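You operate a simulated robot arm through the tools that you are given. There is no shell and no other tool. Be economical: measure what you need, move in short steps, check, and stop when the job is done.

Carry out the task below with a simulated robot arm. There is one attempt and no reset: what you move stays moved.

TASK
Fetch the grey cone mould and stand it on the sand in sand tray five. Put the grey nut mould in the blue handled crate. Fetch the grey wheel mould and stand it on the sand in sand tray seven. Put the plate casting marked "92" from the brick rest on the shelf of the mould table and the plate casting marked "27" on the top of the sand bench. Take the bracket casting labelled "26" from the brick table top and leave it in the inside of the tile box. Fetch the grey relay marked "72" from the brick table top and stand it on the grey plate in sand tray seven. Do these in any order. Set down upright: grey cone mould, grey wheel mould, grey relay.

It is judged by the outcome, as a careful person would: the job done as asked, and still so three seconds after it is handed in. It fails if anything else is knocked over, pushed out of place, dropped, spilled or broken.

THE ROBOT
A 7-joint arm with a two-finger gripper on a trunk, on a base that drives. Base frame: it is fixed to the floor where the robot stands at the start and does not move with it; the origin is under the middle of the robot, x ahead of it, y to its left, z up. Readings come in mm, rad, newtons and seconds.
With the tool pointing down near the work surface it reaches from about 320 to 760 mm from the robot's upright axis, wherever it stands. Its first joint turns from -2.897 to 2.897 rad. Places, roughly: blue handled crate (30x23x13 cm) [-300, -500, 1000]; bracket casting [-500, -500, 1000]; grey cone mould [500, -250, 1000]; grey nut mould [500, -250, 1000]; grey plate in sand tray seven (16x16 cm) [3560, -1760, 720]; grey relay [-750, -500, 1000]; grey wheel mould [500, -750, 1000]; inside of the tile box (17x19 cm) [620, 2120, 840]; plate casting [750, -500, 1000]; sand in sand tray five [3600, -3300, 700]; sand in sand tray seven [3600, -1800, 700]; shelf of the mould table [700, -400, 400]; top of the sand bench [4200, 2000, 800]. Payload 1.71 kg.
The TCP is the grasp point between the finger pads, 20 mm short of the fingertips. In the tool frame z runs along the fingers and y along their closing line. The gripper opens to 96 mm. The gripper's body begins 113 mm behind the TCP.
Orientation is that of the tool frame in the base frame, as [roll, pitch, yaw] about the fixed x, y, z axes, in that order (R = Rz(yaw) Ry(pitch) Rx(roll)). With the fingers straight down and closing along the base's y, the tool's x points along the base's -x, its y along +y and its z along -z.

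THE INTERFACE
- The arm moves only by the tool send_rows. Its argument "moves" is a list of rows, each an object (a shift or turn left out is 0, a gripper value left out holds the last) with "travel": the shift along the tool's x, y, z in mm, a list of three; "delta_rot": the turn, a rotation vector about the tool's x, y, z in rad, a list of three; "grip": the gripper command, from -1 (shut) to 1 (fully open), values between in proportion. In form: [{"travel": [tx, ty, tz], "delta_rot": [ax, ay, az], "grip": grip}, ...]. A call has 1 to 8 rows; each row shifts and turns the commanded pose from where the row before left it, along the tool's axes as they then stand. Each row takes 0.2 s and may step no farther than 50 mm and 0.15 rad from the row before; otherwise, or with a gripper value out of range, the whole call is refused. Where a pose cannot be reached the arm comes as near as it can. A force on the tool above 40 N (or 10 N above the force at the start of the call, whichever is more), or a blocked arm, ends the call early, and 0.2 s more pass. The fingers move at their own pace (about 153 mm/s each) and stop on an object; they squeeze with about 32 N. The grip force told is the motor's: it shows also when the fingers shut on nothing. Time passes only in rows, and 0.2 s behind the last, so rows that do not move let the fingers close. The reply holds the time, the measured pose of the TCP, the force on the tool along the base axes, the opening and the grip force, in the units named above and with some noise, with the torque about the TCP (base axes, N m) and any sound that the robot's microphone picked up.
- Cameras (640 x 400 px; columns grow to the right, rows downward): "scene" is now at [-20.8, 74.1, 1695.6]; the picture's right is [-0.99, -0.13, 0.02], its down [-0.11, 0.74, -0.67] and it looks along [0.08, -0.66, -0.75] (base axes); focal length 259 px, centre (320, 200). "wrist" rides on the gripper at [66, 14, -145] in the tool frame; the picture's right is [-0.21, 0.98, 0.00], its down [-0.88, -0.18, -0.45] and it looks along [-0.44, -0.09, 0.90] (tool axes); focal length 275 px, centre (320, 200). There is no depth. A picture from a camera that has moved, and an enlarged one, comes with that camera's place and axes in the base frame and with its lens.
- grab_frame(camera): a new picture of that camera. The clock stands still meanwhile.
- slide_trunk(by): slides the trunk up (or, below 0, down) by that many mm; the arm and the scene camera ride with it, the base frame stays. It gives what a move gives, with no picture.
- roll_base(legs): drives the robot by 1 to 6 legs, each [ahead, turn to the left] in mm and rad, along the robot's own axes; the way and the turn of a leg run together, so that a leg with both is an arc; at most 1500 mm and 3.142 rad a leg. The arm and the cameras ride along, it lands a little off, and it stops where it bumps. It gives what a move gives.
- pan_tilt(pan, tilt): turns the head with the scene camera to pan (to the left, within 2.705 rad either way) and tilt (down, from -0.506 to 1.204), counted from straight ahead of the robot. It gives what a move gives.
- close_up(camera, box): a new picture of the part [left, top, right, bottom] of that camera's present view, enlarged. The clock stands still meanwhile.
- sign_off(): hands the job in; it is judged then, once.

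Work in short steps. Places have to be worked out from the pictures, the camera data and where the tool is seen: move nearer, look again, correct. Check each grasp and each placing, and mend what went wrong. You have 207 turns and 200 pictures in all, those below and enlarged ones among them. Open the gripper and draw the arm clear of the work before you hand the job in, unless the task says otherwise; then end with one line.

The tools are called after "Call:" by a JSON object that holds its "api" and its "payload". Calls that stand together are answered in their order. send_rows: Moves the arm, as the interface text tells. Its arguments: {"type":"object","properties":{"moves":{"type":"array","items":{"type":"object","properties":{"travel":{"type":"array","items":{"type":"number"}},"delta_rot":{"type":"array","items":{"type":"number"}},"grip":{"type":"number"}}}}},"required":["moves"]} The other tools are called the same way: slide_trunk (by) slides the trunk up or down; roll_base (legs) drives the base; pan_tilt (pan, tilt) turns the head that bears the scene camera; grab_frame (camera) takes a picture; close_up (camera, box) takes an enlarged picture of a part of a camera's view; sign_off () hands the job in.

At the start:

```text
t: 0.0
tcp_pos: [102.6, -446.1, 1363.3]
ee_rot: [-3.141, -0.001, 3.141]
contact_force: [0.6, -0.5, 0.4]
ft_torque: [-0.01, -0.03, 0.0]
gripper_width: 95.9
gripper_force: 0.1
trunk travel left (down, up): [-300.0, 86.0]
robot x, y, heading: [-1.5, -0.1, 0.002]
head pan, tilt: [-1.438, 0.841]
```

scene: 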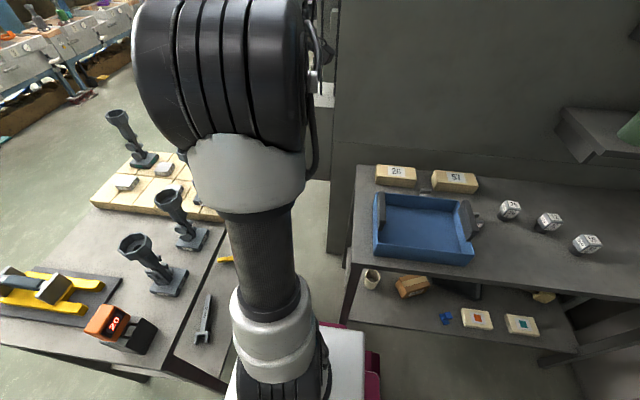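
wrist: 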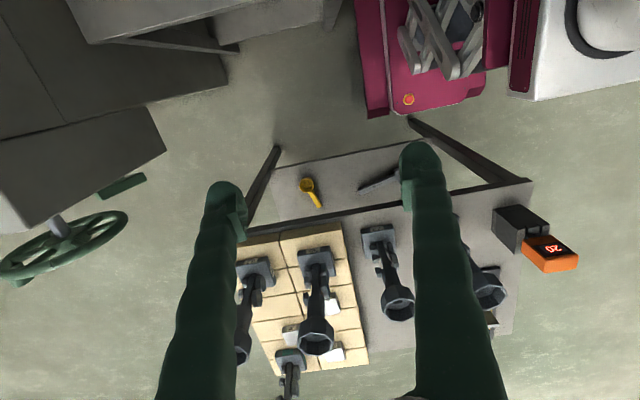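

The first view shows the mould table on the left (+x) and the brick table on the right (-x). I pan the head to each for a clearer look.

Call:
{"api": "pan_tilt", "payload": {"pan": -0.8, "tilt": 0.8}}

Call:
{"api": "grab_frame", "payload": {"camera": "scene"}}

Call:
{"api": "pan_tilt", "payload": {"pan": -2.3, "tilt": 0.8}}

Call:
{"api": "grab_frame", "payload": {"camera": "scene"}}

```text
t: 1.0
tcp_pos: [83.5, -446.8, 1365.3]
ee_rot: [-3.139, 0.013, 3.141]
contact_force: [0.6, 0.9, 0.2]
ft_torque: [0.01, 0.01, 0.03]
gripper_width: 96.0
gripper_force: 0.0
trunk travel left (down, up): [-300.0, 86.0]
robot x, y, heading: [2.5, -3.3, -0.002]
head pan, tilt: [-0.799, 0.799]
```

```text
197 pictures are left
camera scene: at [25.6, 94.2, 1698.2], right [-0.72, -0.7, 0.01], down [-0.51, 0.51, -0.69], along [0.47, -0.5, -0.72], focal length 259 px, centre (320, 200)
```

scene: 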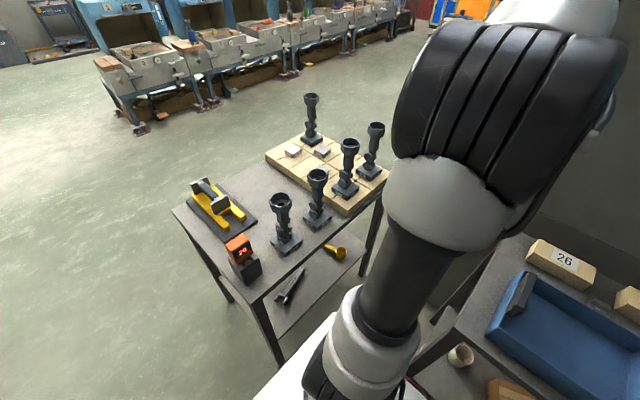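

```text
t: 2.6
tcp_pos: [83.5, -445.8, 1365.1]
ee_rot: [-3.141, 0.012, 3.141]
contact_force: [0.0, 0.9, 1.5]
ft_torque: [-0.05, -0.01, 0.04]
gripper_width: 96.0
gripper_force: 0.0
trunk travel left (down, up): [-300.0, 86.0]
robot x, y, heading: [-1.4, 1.0, 0.003]
head pan, tilt: [-2.3, 0.799]
```

```text
196 pictures are left
camera scene: at [-84.9, 91.9, 1700.0], right [-0.75, 0.67, 0.01], down [0.47, 0.53, -0.7], along [-0.48, -0.52, -0.71], focal length 259 px, centre (320, 200)
```

scene: 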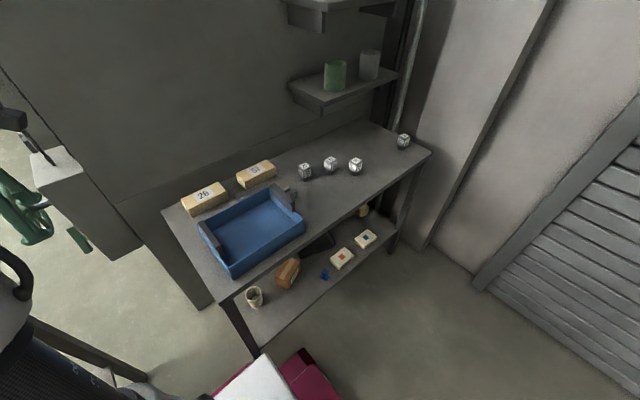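

Now zooming in on the moulds and the relays and plates.

Call:
{"api": "close_up", "payload": {"camera": "scene", "box": [280, 120, 420, 207]}}

Call:
{"api": "close_up", "payload": {"camera": "scene", "box": [170, 150, 310, 237]}}

Call:
{"api": "pan_tilt", "payload": {"pan": -0.7, "tilt": 0.8}}

Call:
{"api": "close_up", "payload": {"camera": "scene", "box": [280, 80, 440, 180]}}

Call:
{"api": "close_up", "payload": {"camera": "scene", "box": [200, 160, 360, 260]}}

```text
4.57 times, centred on (350, 164) of scene
camera zoom: at [-84.9, 91.9, 1700.0], right [-0.75, 0.67, 0.01], down [0.47, 0.53, -0.7], along [-0.48, -0.52, -0.71], focal length 1183 px, centre (183, 367)
```

zoom: 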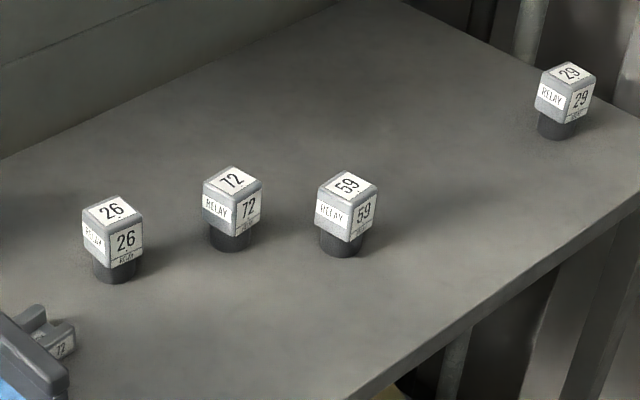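

```text
4.57 times, centred on (240, 194) of scene
camera zoom: at [-84.9, 91.9, 1700.0], right [-0.75, 0.67, 0.01], down [0.47, 0.53, -0.7], along [-0.48, -0.52, -0.71], focal length 1183 px, centre (686, 230)
```

zoom: 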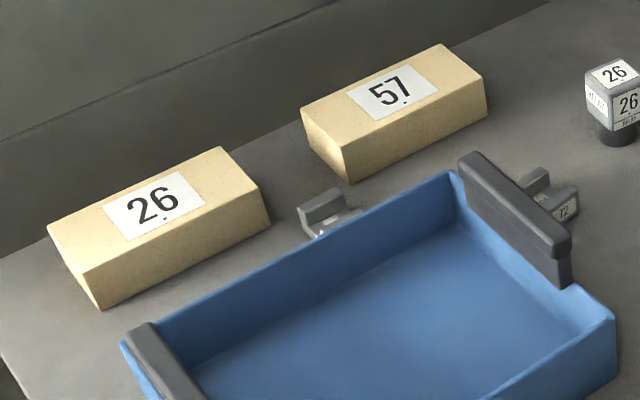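

```text
t: 4.3
tcp_pos: [83.7, -445.8, 1365.5]
ee_rot: [-3.141, 0.014, 3.14]
contact_force: [0.3, -0.1, 0.0]
ft_torque: [0.01, 0.01, 0.01]
gripper_width: 96.2
gripper_force: 0.1
trunk travel left (down, up): [-300.0, 86.0]
robot x, y, heading: [0.4, -0.8, 0.003]
head pan, tilt: [-0.7, 0.799]
```

```text
4.00 times, centred on (360, 130) of scene
camera zoom: at [30.5, 100.0, 1698.1], right [-0.64, -0.76, 0.01], down [-0.56, 0.46, -0.69], along [0.52, -0.45, -0.73], focal length 1036 px, centre (160, 480)
```

zoom: 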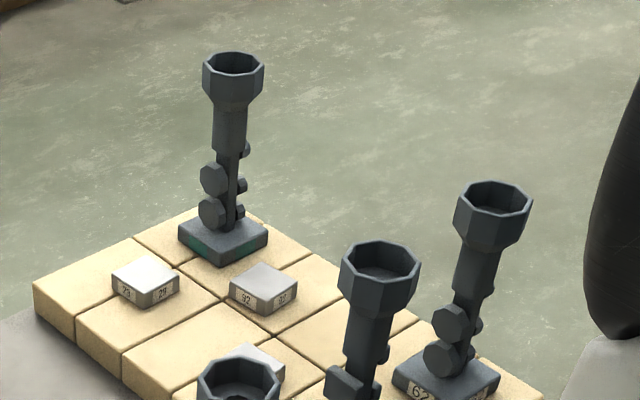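

```text
4.00 times, centred on (280, 210) of scene
camera zoom: at [30.5, 100.0, 1698.1], right [-0.64, -0.76, 0.01], down [-0.56, 0.46, -0.69], along [0.52, -0.45, -0.73], focal length 1036 px, centre (480, 160)
```

zoom: 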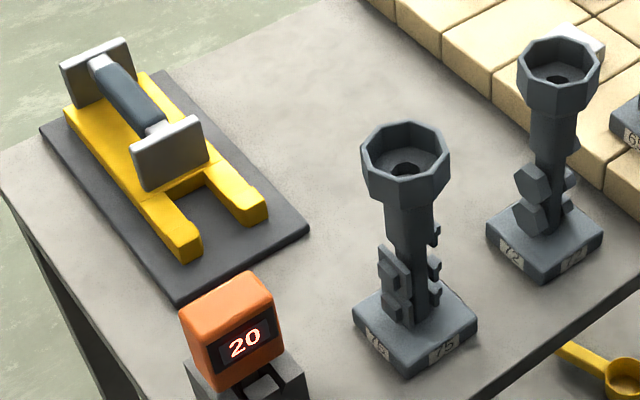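

I need the moulds' distinguishing shapes; zooming closer on each.

Call:
{"api": "close_up", "payload": {"camera": "scene", "box": [320, 85, 368, 148]}}

Call:
{"api": "close_up", "payload": {"camera": "scene", "box": [320, 120, 420, 190]}}

Call:
{"api": "close_up", "payload": {"camera": "scene", "box": [280, 160, 360, 260]}}

Call:
{"api": "grab_frame", "payload": {"camera": "wrist"}}

```text
6.35 times, centred on (344, 116) of scene
camera zoom: at [30.5, 100.0, 1698.1], right [-0.64, -0.76, 0.01], down [-0.56, 0.46, -0.69], along [0.52, -0.45, -0.73], focal length 1644 px, centre (168, 730)
```

zoom: 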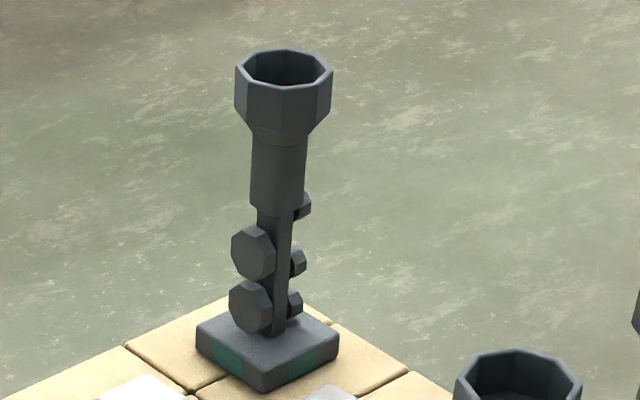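

```text
5.71 times, centred on (370, 155) of scene
camera zoom: at [30.5, 100.0, 1698.1], right [-0.64, -0.76, 0.01], down [-0.56, 0.46, -0.69], along [0.52, -0.45, -0.73], focal length 1479 px, centre (34, 457)
```

zoom: 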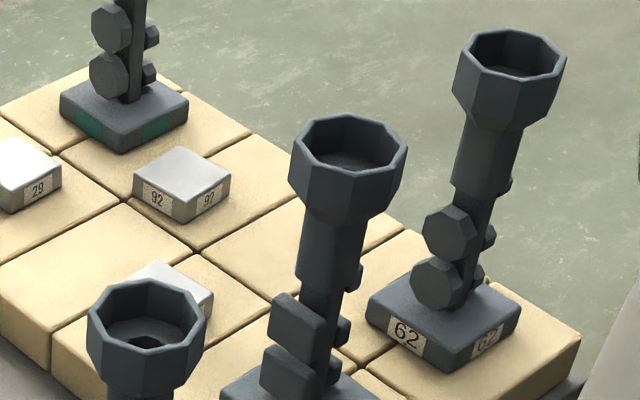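

```text
4.00 times, centred on (320, 210) of scene
camera zoom: at [30.5, 100.0, 1698.1], right [-0.64, -0.76, 0.01], down [-0.56, 0.46, -0.69], along [0.52, -0.45, -0.73], focal length 1036 px, centre (320, 160)
```

zoom: 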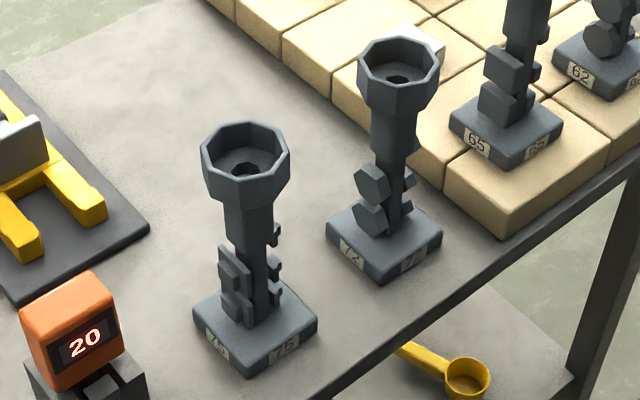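

```text
188 pictures are left
camera wrist: at [16.5, -432.5, 1509.9], right [0.21, 0.98, 0.0], down [0.87, -0.18, 0.46], along [0.45, -0.09, -0.89], focal length 275 px, centre (320, 200)
```

wrist: 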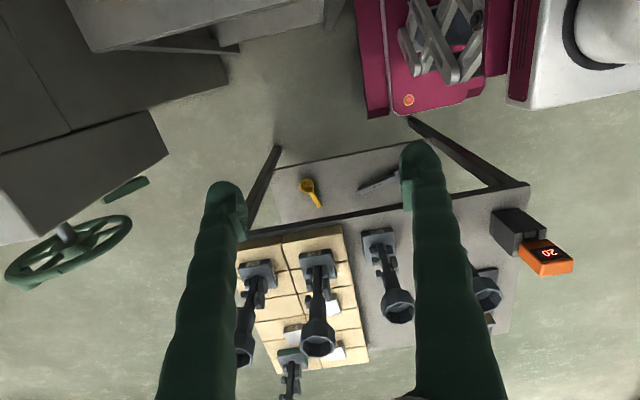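

The moulds look like casting trees with small patterns on their stems. I zoom in hard on each stem.

Call:
{"api": "close_up", "payload": {"camera": "scene", "box": [322, 215, 362, 250]}}

Call:
{"api": "close_up", "payload": {"camera": "scene", "box": [280, 212, 320, 252]}}

Call:
{"api": "close_up", "payload": {"camera": "scene", "box": [320, 195, 352, 230]}}

Call:
{"api": "close_up", "payload": {"camera": "scene", "box": [350, 165, 382, 200]}}

Call:
{"api": "close_up", "payload": {"camera": "scene", "box": [376, 150, 408, 185]}}

```text
11.43 times, centred on (342, 232) of scene
camera zoom: at [30.5, 100.0, 1698.1], right [-0.64, -0.76, 0.01], down [-0.56, 0.46, -0.69], along [0.52, -0.45, -0.73], focal length 2959 px, centre (69, -171)
```

zoom: 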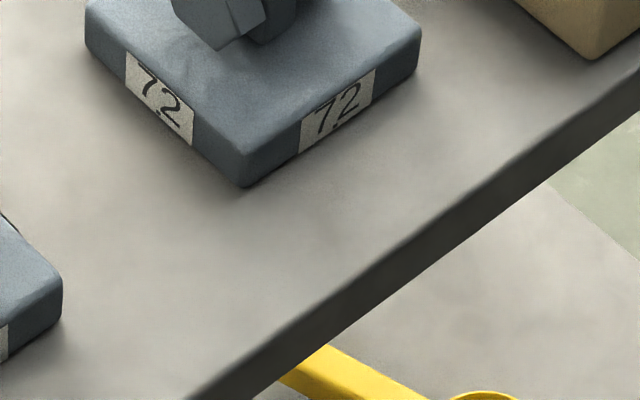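

```text
10.00 times, centred on (300, 232) of scene
camera zoom: at [30.5, 100.0, 1698.1], right [-0.64, -0.76, 0.01], down [-0.56, 0.46, -0.69], along [0.52, -0.45, -0.73], focal length 2589 px, centre (520, -120)
```

zoom: 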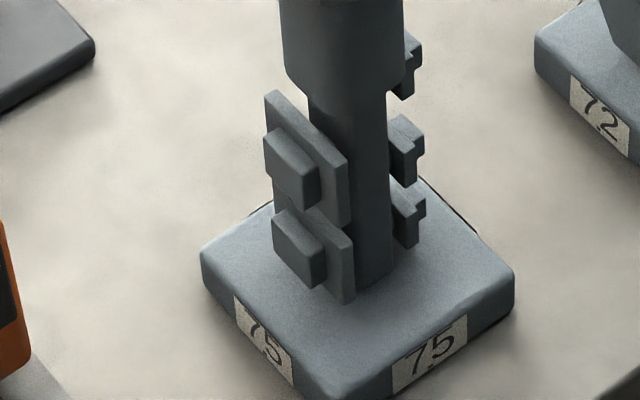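

```text
11.43 times, centred on (336, 212) of scene
camera zoom: at [30.5, 100.0, 1698.1], right [-0.64, -0.76, 0.01], down [-0.56, 0.46, -0.69], along [0.52, -0.45, -0.73], focal length 2959 px, centre (137, 57)
```

zoom: 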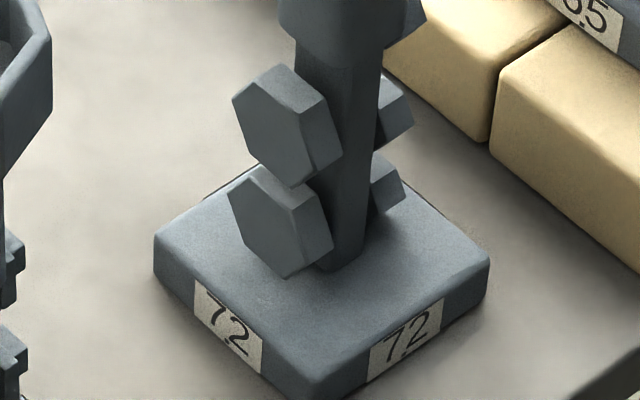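

```text
11.43 times, centred on (366, 182) of scene
camera zoom: at [30.5, 100.0, 1698.1], right [-0.64, -0.76, 0.01], down [-0.56, 0.46, -0.69], along [0.52, -0.45, -0.73], focal length 2959 px, centre (-206, 400)
```

zoom: 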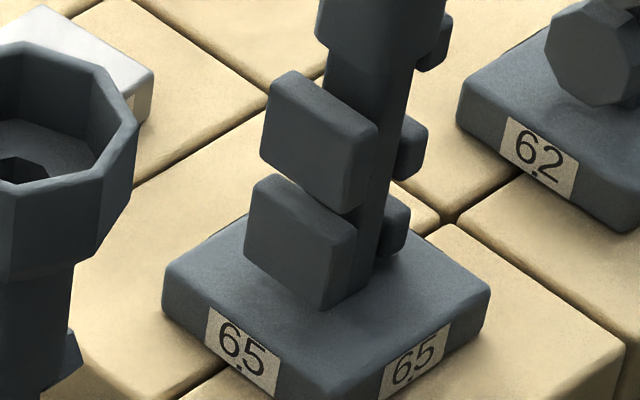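

```text
11.43 times, centred on (392, 168) of scene
camera zoom: at [30.5, 100.0, 1698.1], right [-0.64, -0.76, 0.01], down [-0.56, 0.46, -0.69], along [0.52, -0.45, -0.73], focal length 2959 px, centre (-503, 571)
```

zoom: 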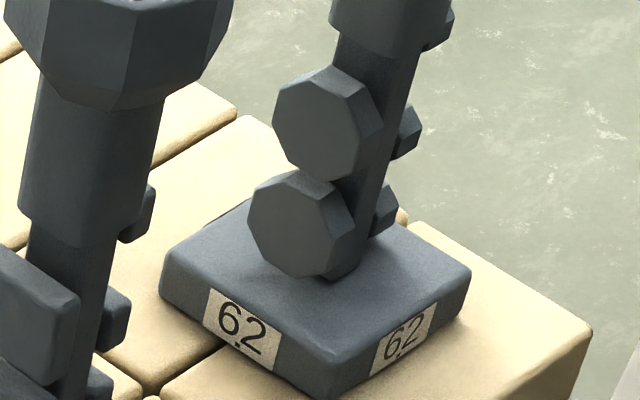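

Patterns: 72 carries hexagons (nut), 62 and the far green one carry discs (wheel), 65 carries plates, and 75 is near (470,-205), so likely the cone, still to be verified. I bring the arm over mould 72, estimated at (471,-367) with rim near z 1130, and look.

Call:
{"api": "send_rows", "payload": {"moves": [{"travel": [-40, 10, 0]}, {"travel": [-48, 10, 0]}, {"travel": [-48, 10, 0]}, {"travel": [-48, 10, 0]}, {"travel": [-48, 10, 0]}, {"travel": [-48, 10, 0]}, {"travel": [-48, 10, 0]}, {"travel": [-40, 9, 0]}]}}

Call:
{"api": "grab_frame", "payload": {"camera": "wrist"}}

Call:
{"api": "grab_frame", "payload": {"camera": "scene"}}

```text
t: 6.1
tcp_pos: [454.0, -363.2, 1366.8]
ee_rot: [3.141, 0.013, 3.141]
contact_force: [0.1, 0.4, -0.7]
ft_torque: [-0.01, 0.05, 0.0]
gripper_width: 95.8
gripper_force: 0.1
trunk travel left (down, up): [-300.0, 86.0]
robot x, y, heading: [0.9, -1.2, -0.009]
head pan, tilt: [-0.7, 0.799]
```

```text
182 pictures are left
camera wrist: at [387.0, -349.3, 1512.5], right [0.21, 0.98, 0.0], down [0.87, -0.18, 0.46], along [0.45, -0.09, -0.89], focal length 275 px, centre (320, 200)
```

wrist: 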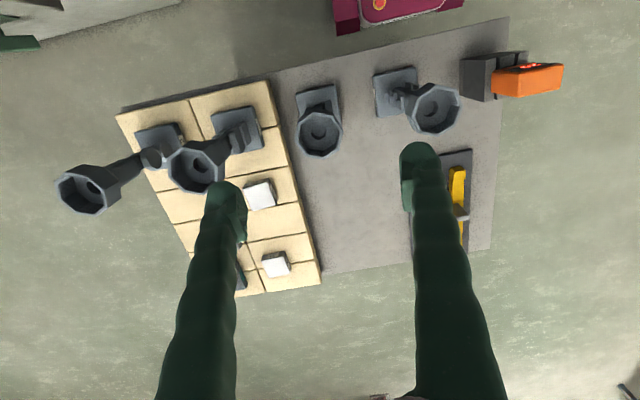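

```text
181 pictures are left
camera scene: at [32.1, 100.1, 1698.1], right [-0.64, -0.77, 0.01], down [-0.56, 0.46, -0.69], along [0.52, -0.45, -0.73], focal length 259 px, centre (320, 200)
```

scene: 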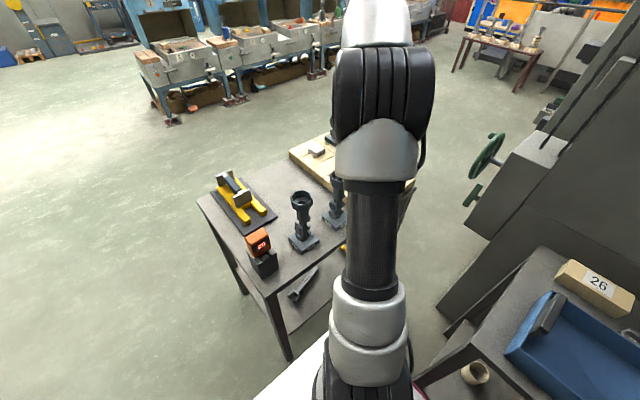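

Zooming in on the moulds from the wrist view.

Call:
{"api": "close_up", "payload": {"camera": "wrist", "box": [270, 55, 470, 180]}}

Call:
{"api": "close_up", "payload": {"camera": "wrist", "box": [110, 80, 310, 300]}}

```text
3.20 times, centred on (370, 118) of wrist
camera zoom: at [387.0, -349.3, 1512.5], right [0.21, 0.98, 0.0], down [0.87, -0.18, 0.46], along [0.45, -0.09, -0.89], focal length 881 px, centre (160, 464)
```

zoom: 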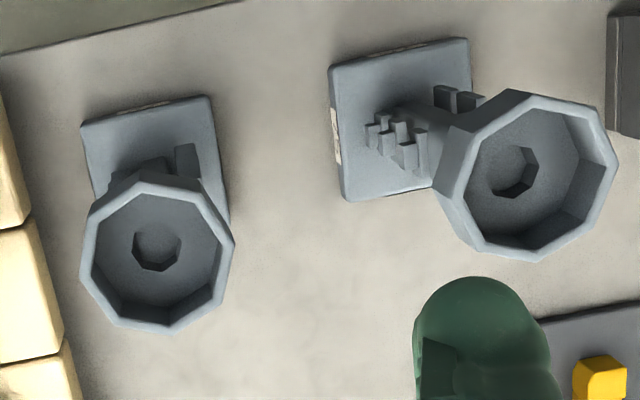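

```text
1.82 times, centred on (210, 190) of wrist
camera zoom: at [387.0, -349.3, 1512.5], right [0.21, 0.98, 0.0], down [0.87, -0.18, 0.46], along [0.45, -0.09, -0.89], focal length 500 px, centre (520, 218)
```

zoom: 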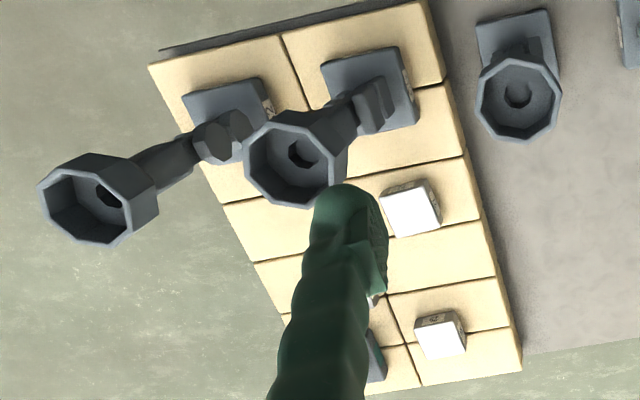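

The nut mould's cup centre works out to (478,-368), rim z about 1130, flats turned about 20° off the base axes. I centre, turn the tool, and look again before descending.

Call:
{"api": "send_rows", "payload": {"moves": [{"travel": [-23, -5, 0], "delta_rot": [0, 0, 0.12]}, {"delta_rot": [0, 0, 0.12]}, {"delta_rot": [0, 0, 0.11]}, {"travel": [0, 0, 45]}, {"travel": [0, 0, 45]}, {"travel": [0, 0, 45]}, {}]}}

Call:
{"api": "grab_frame", "payload": {"camera": "wrist"}}

```text
t: 7.7
tcp_pos: [475.4, -374.0, 1234.9]
ee_rot: [3.139, 0.012, 2.79]
contact_force: [0.3, -0.1, 0.2]
ft_torque: [-0.01, 0.01, -0.03]
gripper_width: 96.2
gripper_force: 0.1
trunk travel left (down, up): [-300.0, 86.0]
robot x, y, heading: [0.3, -0.3, 0.001]
head pan, tilt: [-0.7, 0.799]
```

```text
178 pictures are left
camera wrist: at [417.7, -339.1, 1379.3], right [0.53, 0.85, 0.01], down [0.75, -0.47, 0.46], along [0.39, -0.24, -0.89], focal length 275 px, centre (320, 200)
```

wrist: 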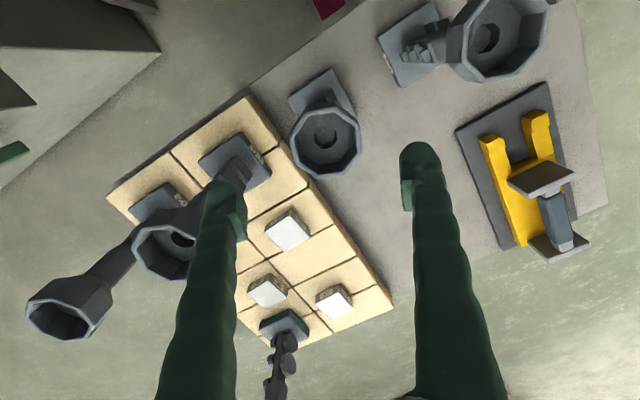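

The cup reads at (476.6,-369), so I nudge +5 along the tool's y, descend to z 1108, and close.

Call:
{"api": "send_rows", "payload": {"moves": [{"travel": [0.5, 5, 30]}, {"travel": [0, 0, 42]}, {"travel": [0, 0, 42]}, {"travel": [0, 0, 12]}, {"grip": -1}, {"grip": -1}, {"grip": -1}]}}

Call:
{"api": "grab_frame", "payload": {"camera": "wrist"}}

```text
t: 9.3
tcp_pos: [482.0, -368.8, 1108.0]
ee_rot: [3.137, 0.013, 2.792]
contact_force: [-0.9, -1.0, -0.3]
ft_torque: [-0.03, 0.04, 0.02]
gripper_width: 69.0
gripper_force: 32.1
trunk travel left (down, up): [-300.0, 86.0]
robot x, y, heading: [-0.2, 0.7, -0.003]
head pan, tilt: [-0.7, 0.799]
```

```text
177 pictures are left
camera wrist: at [423.8, -334.1, 1252.1], right [0.53, 0.85, 0.01], down [0.75, -0.47, 0.46], along [0.39, -0.24, -0.89], focal length 275 px, centre (320, 200)
```

wrist: 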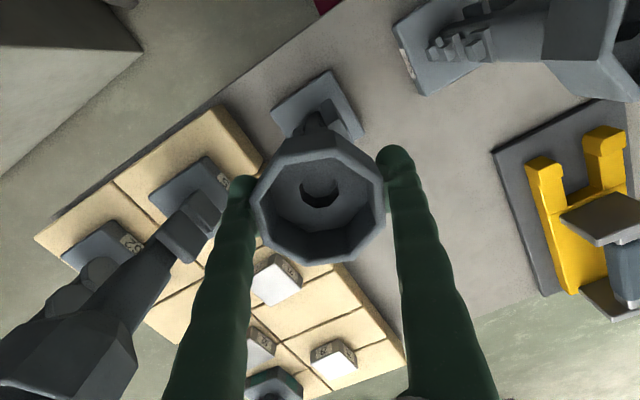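

Gripped at 69 mm. Lifting and reading the load.

Call:
{"api": "send_rows", "payload": {"moves": [{"travel": [0, 0, -30]}, {"travel": [0, 0, -45]}, {"travel": [0, 0, -45]}, {"travel": [0, 0, -45]}, {"travel": [0, 0, -45]}, {}]}}

Call:
{"api": "grab_frame", "payload": {"camera": "wrist"}}

Call:
{"api": "close_up", "payload": {"camera": "scene", "box": [180, 100, 420, 250]}}

```text
t: 10.7
tcp_pos: [476.7, -368.0, 1317.2]
ee_rot: [3.138, 0.013, 2.791]
contact_force: [1.2, -0.7, -4.0]
ft_torque: [-0.02, 0.0, 0.01]
gripper_width: 68.4
gripper_force: 32.0
trunk travel left (down, up): [-300.0, 86.0]
robot x, y, heading: [1.5, -3.4, -0.0]
head pan, tilt: [-0.7, 0.799]
```

```text
176 pictures are left
camera wrist: at [417.9, -332.9, 1461.8], right [0.53, 0.85, 0.01], down [0.75, -0.47, 0.46], along [0.39, -0.24, -0.89], focal length 275 px, centre (320, 200)
```

wrist: 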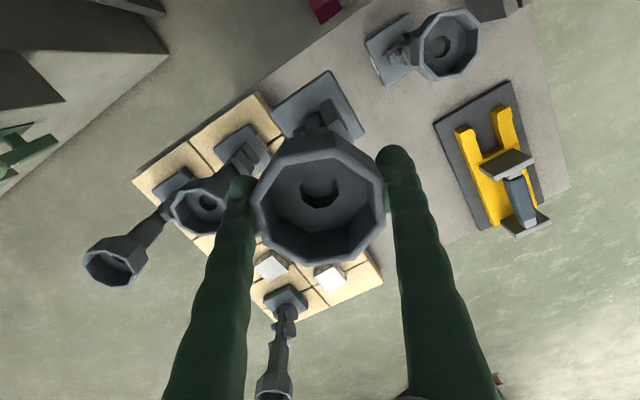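

```text
2.67 times, centred on (300, 175) of scene
camera zoom: at [31.6, 99.8, 1698.1], right [-0.64, -0.77, 0.01], down [-0.56, 0.46, -0.69], along [0.52, -0.45, -0.73], focal length 690 px, centre (373, 267)
```

zoom: 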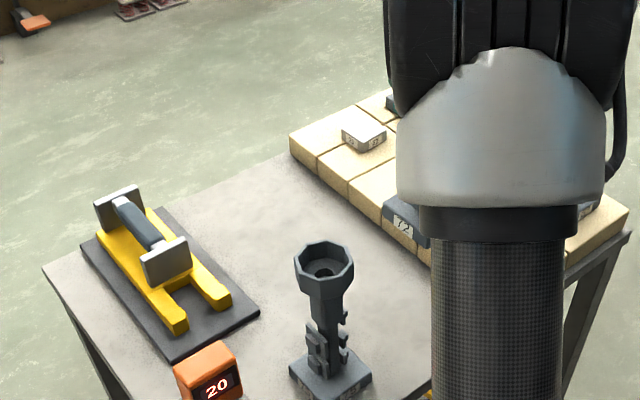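

Lifted cleanly (about 4 N). Now I swing it toward the crate, estimated around (-285,-465), at this height.

Call:
{"api": "send_rows", "payload": {"moves": [{"travel": [30, -15, 0]}, {"travel": [42, -22, 0]}, {"travel": [42, -22, 0]}, {"travel": [42, -22, 0]}, {"travel": [42, -22, 0]}, {"travel": [42, -22, 0]}, {"travel": [42, -22, 0]}, {"travel": [42, -22, 0]}]}}

Call:
{"api": "send_rows", "payload": {"moves": [{"travel": [42, -22, 0]}, {"travel": [42, -22, 0]}, {"travel": [42, -22, 0]}, {"travel": [42, -22, 0]}, {"travel": [42, -22, 0]}, {"travel": [30, -15, 0]}, {"travel": [15, -10, 0]}, {}]}}

Call:
{"api": "grab_frame", "payload": {"camera": "wrist"}}

Call:
{"api": "grab_frame", "payload": {"camera": "scene"}}

```text
t: 12.5
tcp_pos: [110.2, -416.4, 1314.5]
ee_rot: [3.138, 0.014, 2.794]
contact_force: [-0.3, 0.4, -3.5]
ft_torque: [0.01, -0.03, 0.01]
gripper_width: 68.5
gripper_force: 32.2
trunk travel left (down, up): [-300.0, 86.0]
robot x, y, heading: [-1.5, -1.0, 0.0]
head pan, tilt: [-0.7, 0.799]
```

```text
t: 14.3
tcp_pos: [-175.2, -451.7, 1310.9]
ee_rot: [3.138, 0.014, 2.793]
contact_force: [0.1, -0.2, -4.4]
ft_torque: [-0.04, -0.01, -0.01]
gripper_width: 68.6
gripper_force: 32.4
trunk travel left (down, up): [-300.0, 86.0]
robot x, y, heading: [-2.7, 2.1, -0.005]
head pan, tilt: [-0.7, 0.799]
```

```text
174 pictures are left
camera wrist: at [-233.1, -416.9, 1455.3], right [0.53, 0.85, 0.01], down [0.75, -0.47, 0.46], along [0.39, -0.24, -0.89], focal length 275 px, centre (320, 200)
```

wrist: 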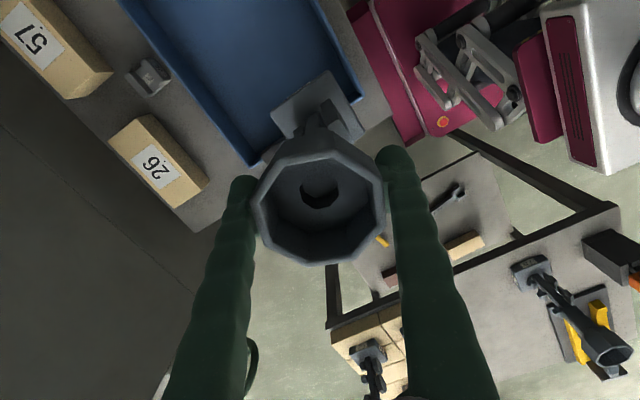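

```text
173 pictures are left
camera scene: at [26.0, 100.0, 1698.2], right [-0.64, -0.76, 0.01], down [-0.56, 0.46, -0.69], along [0.52, -0.45, -0.72], focal length 259 px, centre (320, 200)
```

scene: 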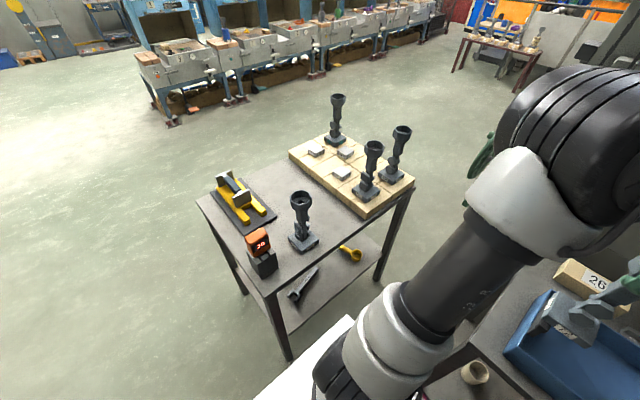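

The crate's +x rim is at x≈-158, y -590…-380, so its centre is about (-305,-487). While the scene camera is unobstructed I zoom in on the plates and the far mould.

Call:
{"api": "close_up", "payload": {"camera": "scene", "box": [325, 90, 355, 148]}}

Call:
{"api": "close_up", "payload": {"camera": "scene", "box": [300, 138, 364, 188]}}

Call:
{"api": "close_up", "payload": {"camera": "scene", "box": [455, 10, 555, 70]}}

Call:
{"api": "send_rows", "payload": {"moves": [{"travel": [25, -15, 0]}, {"travel": [40, -28, 0]}, {"travel": [40, -28, 0]}, {}]}}

Call:
{"api": "grab_frame", "payload": {"camera": "wrist"}}

```text
6.90 times, centred on (340, 119) of scene
camera zoom: at [26.0, 100.0, 1698.2], right [-0.64, -0.76, 0.01], down [-0.56, 0.46, -0.69], along [0.52, -0.45, -0.72], focal length 1785 px, centre (182, 759)
```

zoom: 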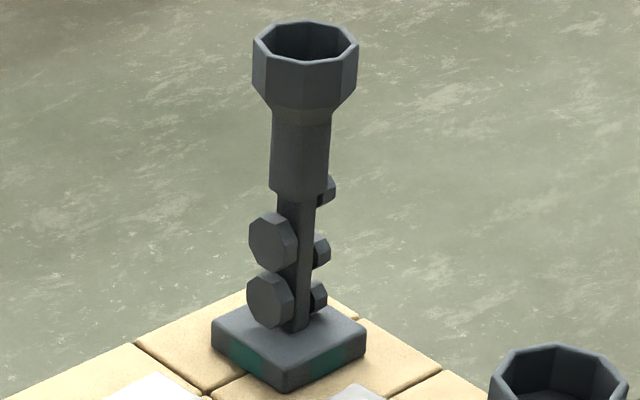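

```text
8.00 times, centred on (332, 163) of scene
camera zoom: at [26.0, 100.0, 1698.2], right [-0.64, -0.76, 0.01], down [-0.56, 0.46, -0.69], along [0.52, -0.45, -0.72], focal length 2071 px, centre (224, 496)
```

zoom: 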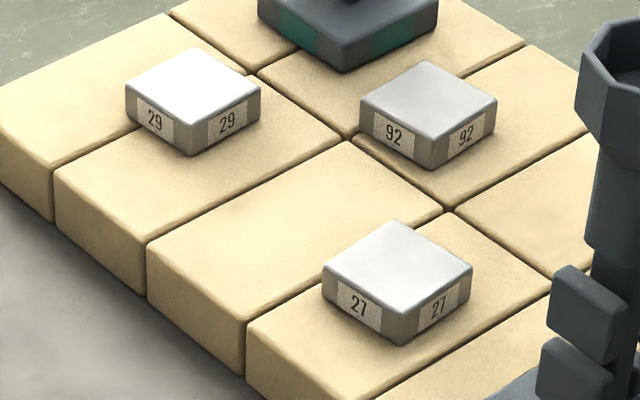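

```text
6.40 times, centred on (505, 40) of scene
camera zoom: at [26.0, 100.0, 1698.2], right [-0.64, -0.76, 0.01], down [-0.56, 0.46, -0.69], along [0.52, -0.45, -0.72], focal length 1657 px, centre (-864, 1224)
```

zoom: 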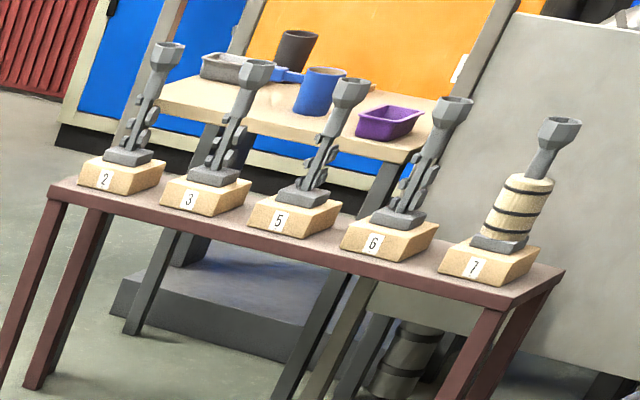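

```text
t: 15.3
tcp_pos: [-325.7, -488.3, 1304.6]
ee_rot: [3.13, 0.029, 2.785]
contact_force: [-3.8, 1.8, -7.1]
ft_torque: [-0.05, -0.15, -0.04]
gripper_width: 68.4
gripper_force: 31.9
trunk travel left (down, up): [-300.0, 86.0]
robot x, y, heading: [-0.1, -2.8, 0.0]
head pan, tilt: [-0.7, 0.799]
```

```text
169 pictures are left
camera wrist: at [-385.6, -452.2, 1447.2], right [0.53, 0.85, 0.02], down [0.74, -0.48, 0.47], along [0.4, -0.24, -0.88], focal length 275 px, centre (320, 200)
```

wrist: 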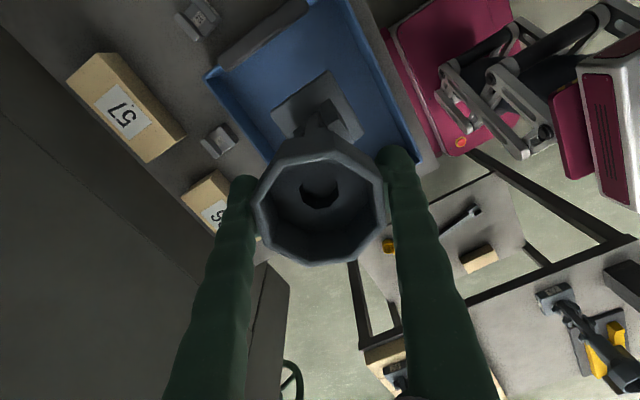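

There's a small force and a slight tilt, so I look at the crate region from the head before lowering.

Call:
{"api": "pan_tilt", "payload": {"pan": -2.2, "tilt": 0.7}}

Call:
{"api": "grab_frame", "payload": {"camera": "scene"}}

```text
t: 16.9
tcp_pos: [-298.5, -489.3, 1311.5]
ee_rot: [3.138, 0.013, 2.793]
contact_force: [-0.3, 0.4, -3.5]
ft_torque: [0.02, 0.01, 0.01]
gripper_width: 68.4
gripper_force: 32.0
trunk travel left (down, up): [-300.0, 86.0]
robot x, y, heading: [-3.1, -1.6, 0.002]
head pan, tilt: [-2.201, 0.7]
```

```text
168 pictures are left
camera scene: at [-121.3, 82.9, 1705.8], right [-0.81, 0.59, -0.01], down [0.38, 0.52, -0.76], along [-0.45, -0.62, -0.65], focal length 259 px, centre (320, 200)
```

scene: 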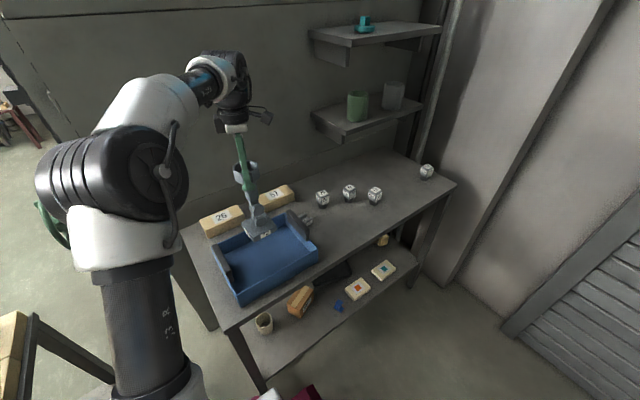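

That was only motion sway: the arm is at (-298,-489), free. I lower it into the crate.

Call:
{"api": "send_rows", "payload": {"moves": [{"travel": [0, 0, 30]}, {"travel": [0, 0, 40]}, {"travel": [0, 0, 40]}, {}]}}

Call:
{"api": "close_up", "payload": {"camera": "scene", "box": [180, 120, 340, 310]}}

Call:
{"api": "grab_frame", "payload": {"camera": "wrist"}}

```text
t: 17.9
tcp_pos: [-295.0, -488.3, 1197.9]
ee_rot: [3.139, 0.017, 2.792]
contact_force: [0.8, -0.4, -3.8]
ft_torque: [0.02, 0.04, 0.01]
gripper_width: 68.2
gripper_force: 31.9
trunk travel left (down, up): [-300.0, 86.0]
robot x, y, heading: [1.7, -1.7, -0.002]
head pan, tilt: [-2.201, 0.7]
```

```text
2.11 times, centred on (260, 215) of scene
camera zoom: at [-135.6, 83.5, 1704.7], right [-0.81, 0.59, -0.01], down [0.39, 0.52, -0.76], along [-0.44, -0.62, -0.65], focal length 545 px, centre (446, 168)
```

zoom: 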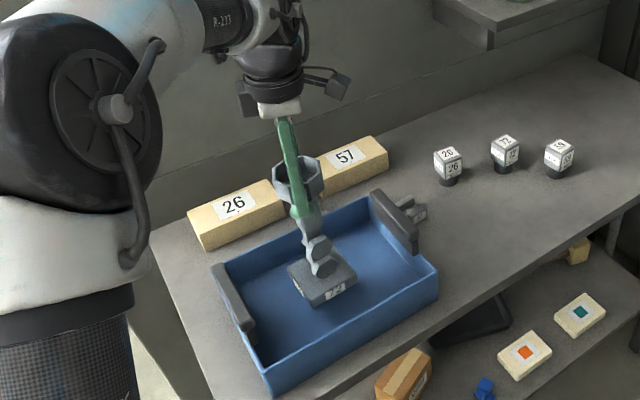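

```text
166 pictures are left
camera wrist: at [-353.1, -452.0, 1343.4], right [0.53, 0.85, 0.01], down [0.75, -0.47, 0.46], along [0.39, -0.24, -0.89], focal length 275 px, centre (320, 200)
```

wrist: 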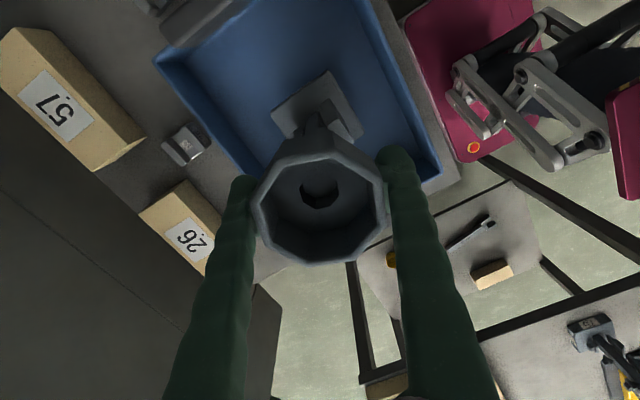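

It sits well inside the crate; I keep lowering in finer steps until contact.

Call:
{"api": "send_rows", "payload": {"moves": [{"travel": [0, 0, 25]}, {"travel": [0, 0, 20]}, {"travel": [0, 0, 12]}, {"travel": [0, 0, 8]}, {"travel": [0, 0, 6]}, {"travel": [0, 0, 5]}, {"travel": [0, 0, 5]}, {}]}}

```text
t: 19.1
tcp_pos: [-277.7, -489.9, 1136.5]
ee_rot: [-3.135, 0.002, 2.796]
contact_force: [-1.0, 0.0, -4.4]
ft_torque: [0.03, 0.04, -0.03]
gripper_width: 69.0
gripper_force: 31.9
trunk travel left (down, up): [-300.0, 86.0]
robot x, y, heading: [0.7, 3.0, 0.002]
head pan, tilt: [-2.201, 0.7]
stopped in row 5: the force on the tool passed its limit at 44 N (the readings are from after the stop); the commanded pose is now the measured one
```

The arm stopped early and shifted, so I check what it touched.

Call:
{"api": "grab_frame", "payload": {"camera": "wrist"}}

Call:
{"api": "close_up", "payload": {"camera": "scene", "box": [180, 120, 340, 310]}}

Call:
{"api": "grab_frame", "payload": {"camera": "scene"}}

```text
165 pictures are left
camera wrist: at [-332.8, -453.4, 1281.8], right [0.53, 0.85, -0.01], down [0.76, -0.47, 0.45], along [0.38, -0.24, -0.89], focal length 275 px, centre (320, 200)
```

wrist: 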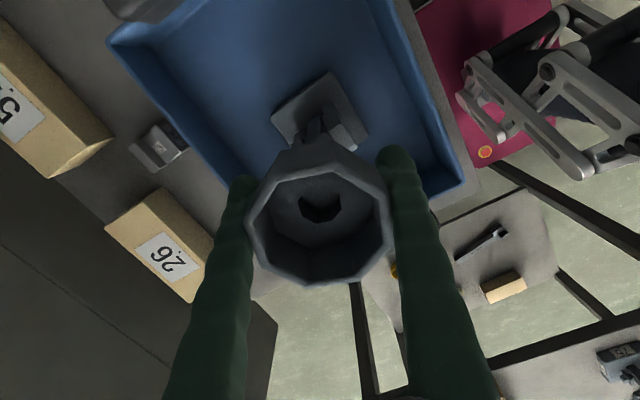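

```text
2.11 times, centred on (260, 215) of scene
camera zoom: at [-134.9, 81.2, 1704.4], right [-0.81, 0.59, -0.01], down [0.39, 0.52, -0.76], along [-0.44, -0.62, -0.65], focal length 545 px, centre (446, 168)
```

zoom: 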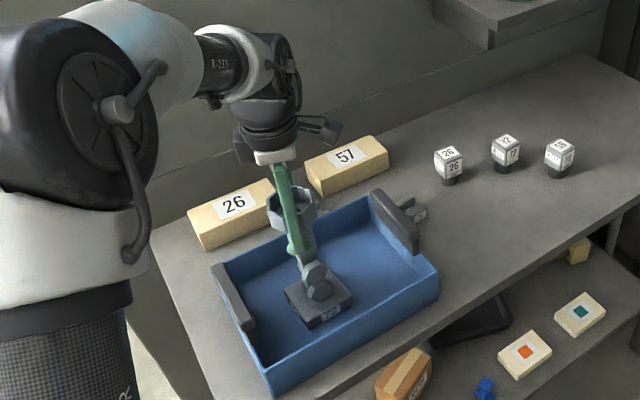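

```text
163 pictures are left
camera scene: at [-134.9, 81.2, 1704.4], right [-0.81, 0.59, -0.01], down [0.39, 0.52, -0.76], along [-0.44, -0.62, -0.65], focal length 259 px, centre (320, 200)
```

scene: 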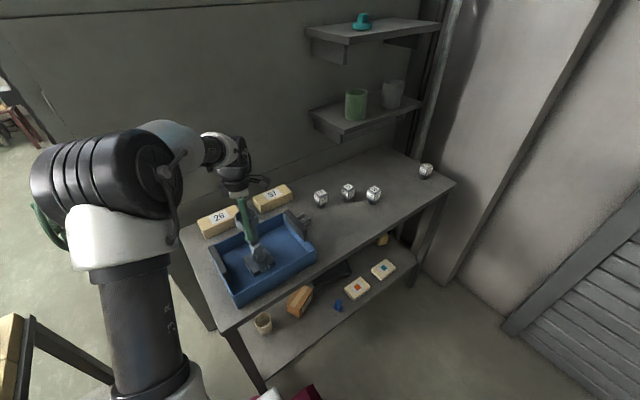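

The mould's base reached the crate floor (bottom ≈ z 925) and the arm slid 17 mm in +x, tilting it slightly. I move back to straighten it and look before releasing.

Call:
{"api": "send_rows", "payload": {"moves": [{"travel": [8, -3, 0]}, {"travel": [7, -3, 0]}, {}]}}

Call:
{"api": "grab_frame", "payload": {"camera": "wrist"}}

```text
t: 19.9
tcp_pos: [-293.8, -490.1, 1137.0]
ee_rot: [-3.132, 0.003, 2.796]
contact_force: [-0.3, 0.1, -2.8]
ft_torque: [0.03, 0.02, 0.0]
gripper_width: 68.9
gripper_force: 32.0
trunk travel left (down, up): [-300.0, 86.0]
robot x, y, heading: [0.1, -0.3, -0.002]
head pan, tilt: [-2.201, 0.7]
```

```text
162 pictures are left
camera wrist: at [-349.8, -453.8, 1281.6], right [0.53, 0.85, -0.01], down [0.76, -0.47, 0.45], along [0.38, -0.24, -0.89], focal length 275 px, centre (320, 200)
```

wrist: 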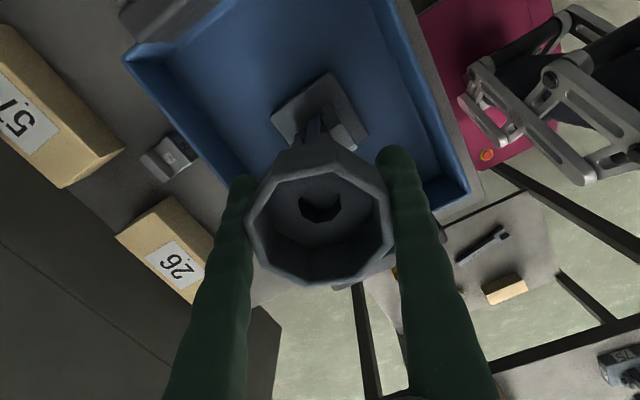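

The cup slid up in the fingers on contact. I lower in small steps until it just bears.

Call:
{"api": "send_rows", "payload": {"moves": [{"travel": [0, 0, 3]}, {"travel": [0, 0, 3]}, {"travel": [0, 0, 3]}, {}]}}

Call:
{"api": "close_up", "payload": {"camera": "scene", "box": [210, 180, 330, 310]}}

```text
t: 20.7
tcp_pos: [-277.0, -492.8, 1135.8]
ee_rot: [-3.116, -0.015, 2.794]
contact_force: [0.5, -0.2, -4.5]
ft_torque: [-0.02, 0.0, 0.0]
gripper_width: 69.1
gripper_force: 31.6
trunk travel left (down, up): [-300.0, 86.0]
robot x, y, heading: [-3.7, 1.9, 0.002]
head pan, tilt: [-2.201, 0.7]
stopped in row 4: the force on the tool passed its limit at 41 N (the readings are from after the stop); the commanded pose is now the measured one
```

```text
3.08 times, centred on (270, 245) of scene
camera zoom: at [-134.1, 81.7, 1704.5], right [-0.81, 0.59, -0.01], down [0.39, 0.52, -0.76], along [-0.44, -0.62, -0.65], focal length 796 px, centre (474, 62)
```

zoom: 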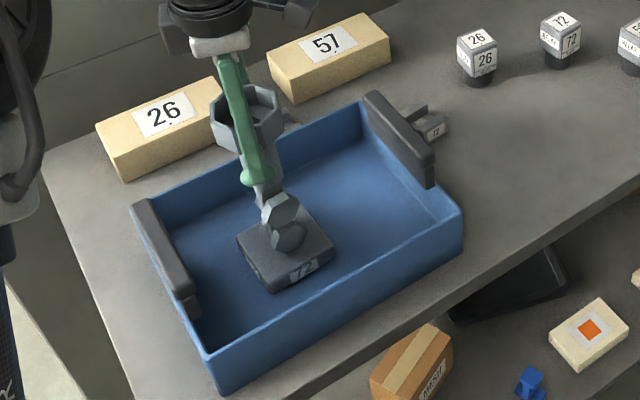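

It bears on the floor and looks upright; I release and rise.

Call:
{"api": "send_rows", "payload": {"moves": [{"grip": 0.2}, {"grip": 1}, {"grip": 1}, {"travel": [0, 0, -40]}, {"travel": [0, 0, -45]}, {"travel": [0, 0, -45]}, {"travel": [0, 0, -45]}, {}]}}

Call:
{"api": "close_up", "payload": {"camera": "scene", "box": [180, 120, 340, 310]}}

Call:
{"api": "grab_frame", "payload": {"camera": "wrist"}}

```text
t: 22.5
tcp_pos: [-279.9, -491.9, 1313.5]
ee_rot: [-3.115, -0.014, 2.791]
contact_force: [0.3, -0.3, -0.1]
ft_torque: [0.01, 0.03, 0.02]
gripper_width: 96.1
gripper_force: 0.1
trunk travel left (down, up): [-300.0, 86.0]
robot x, y, heading: [0.9, 0.1, -0.0]
head pan, tilt: [-2.201, 0.7]
```

```text
2.11 times, centred on (260, 215) of scene
camera zoom: at [-137.4, 83.1, 1704.5], right [-0.81, 0.59, -0.01], down [0.39, 0.52, -0.76], along [-0.44, -0.62, -0.65], focal length 545 px, centre (446, 168)
```

zoom: 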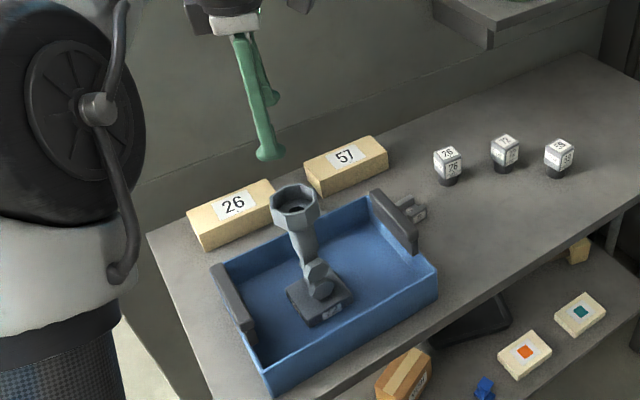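

```text
159 pictures are left
camera wrist: at [-332.1, -453.4, 1459.1], right [0.53, 0.85, -0.03], down [0.77, -0.46, 0.44], along [0.36, -0.25, -0.9], focal length 275 px, centre (320, 200)
```

wrist: 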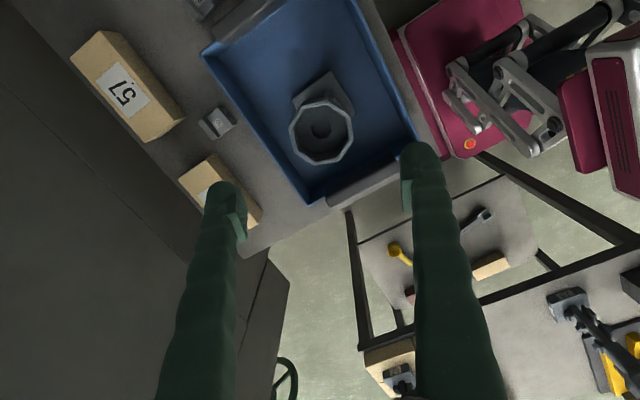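

The nut mould stands in the crate. Now I read the two bracket castings' labels.

Call:
{"api": "close_up", "payload": {"camera": "wrist", "box": [190, 95, 250, 150]}}

Call:
{"api": "close_up", "payload": {"camera": "wrist", "box": [170, 0, 240, 40]}}

Call:
{"api": "close_up", "payload": {"camera": "scene", "box": [300, 170, 345, 230]}}

```text
7.27 times, centred on (220, 122) of wrist
camera zoom: at [-332.1, -453.4, 1459.1], right [0.53, 0.85, -0.03], down [0.77, -0.46, 0.44], along [0.36, -0.25, -0.9], focal length 2002 px, centre (1047, 764)
```

zoom: 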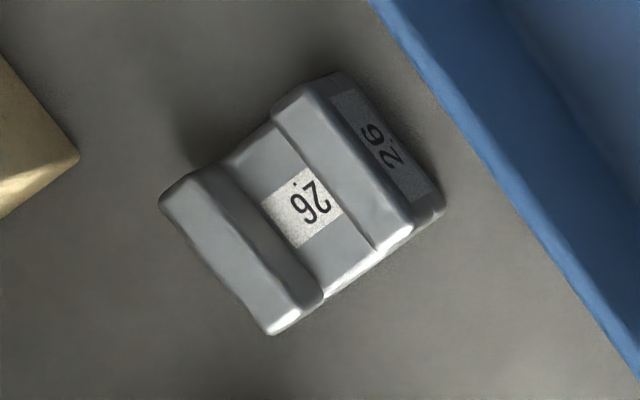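

```text
9.14 times, centred on (205, 20) of wrist
camera zoom: at [-332.1, -453.4, 1459.1], right [0.53, 0.85, -0.03], down [0.77, -0.46, 0.44], along [0.36, -0.25, -0.9], focal length 2517 px, centre (1371, 1846)
```

zoom: 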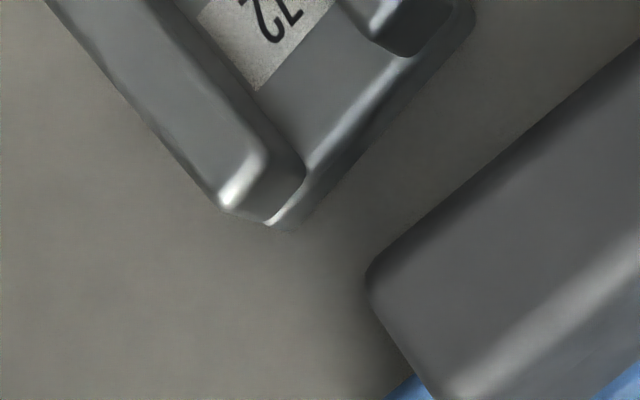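

```text
6.67 times, centred on (322, 200) of scene
camera zoom: at [-137.4, 83.1, 1704.5], right [-0.81, 0.59, -0.01], down [0.39, 0.52, -0.76], along [-0.44, -0.62, -0.65], focal length 1726 px, centre (303, 200)
```

zoom: 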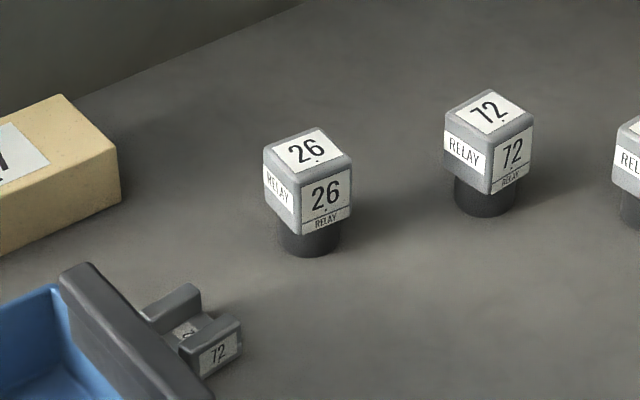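

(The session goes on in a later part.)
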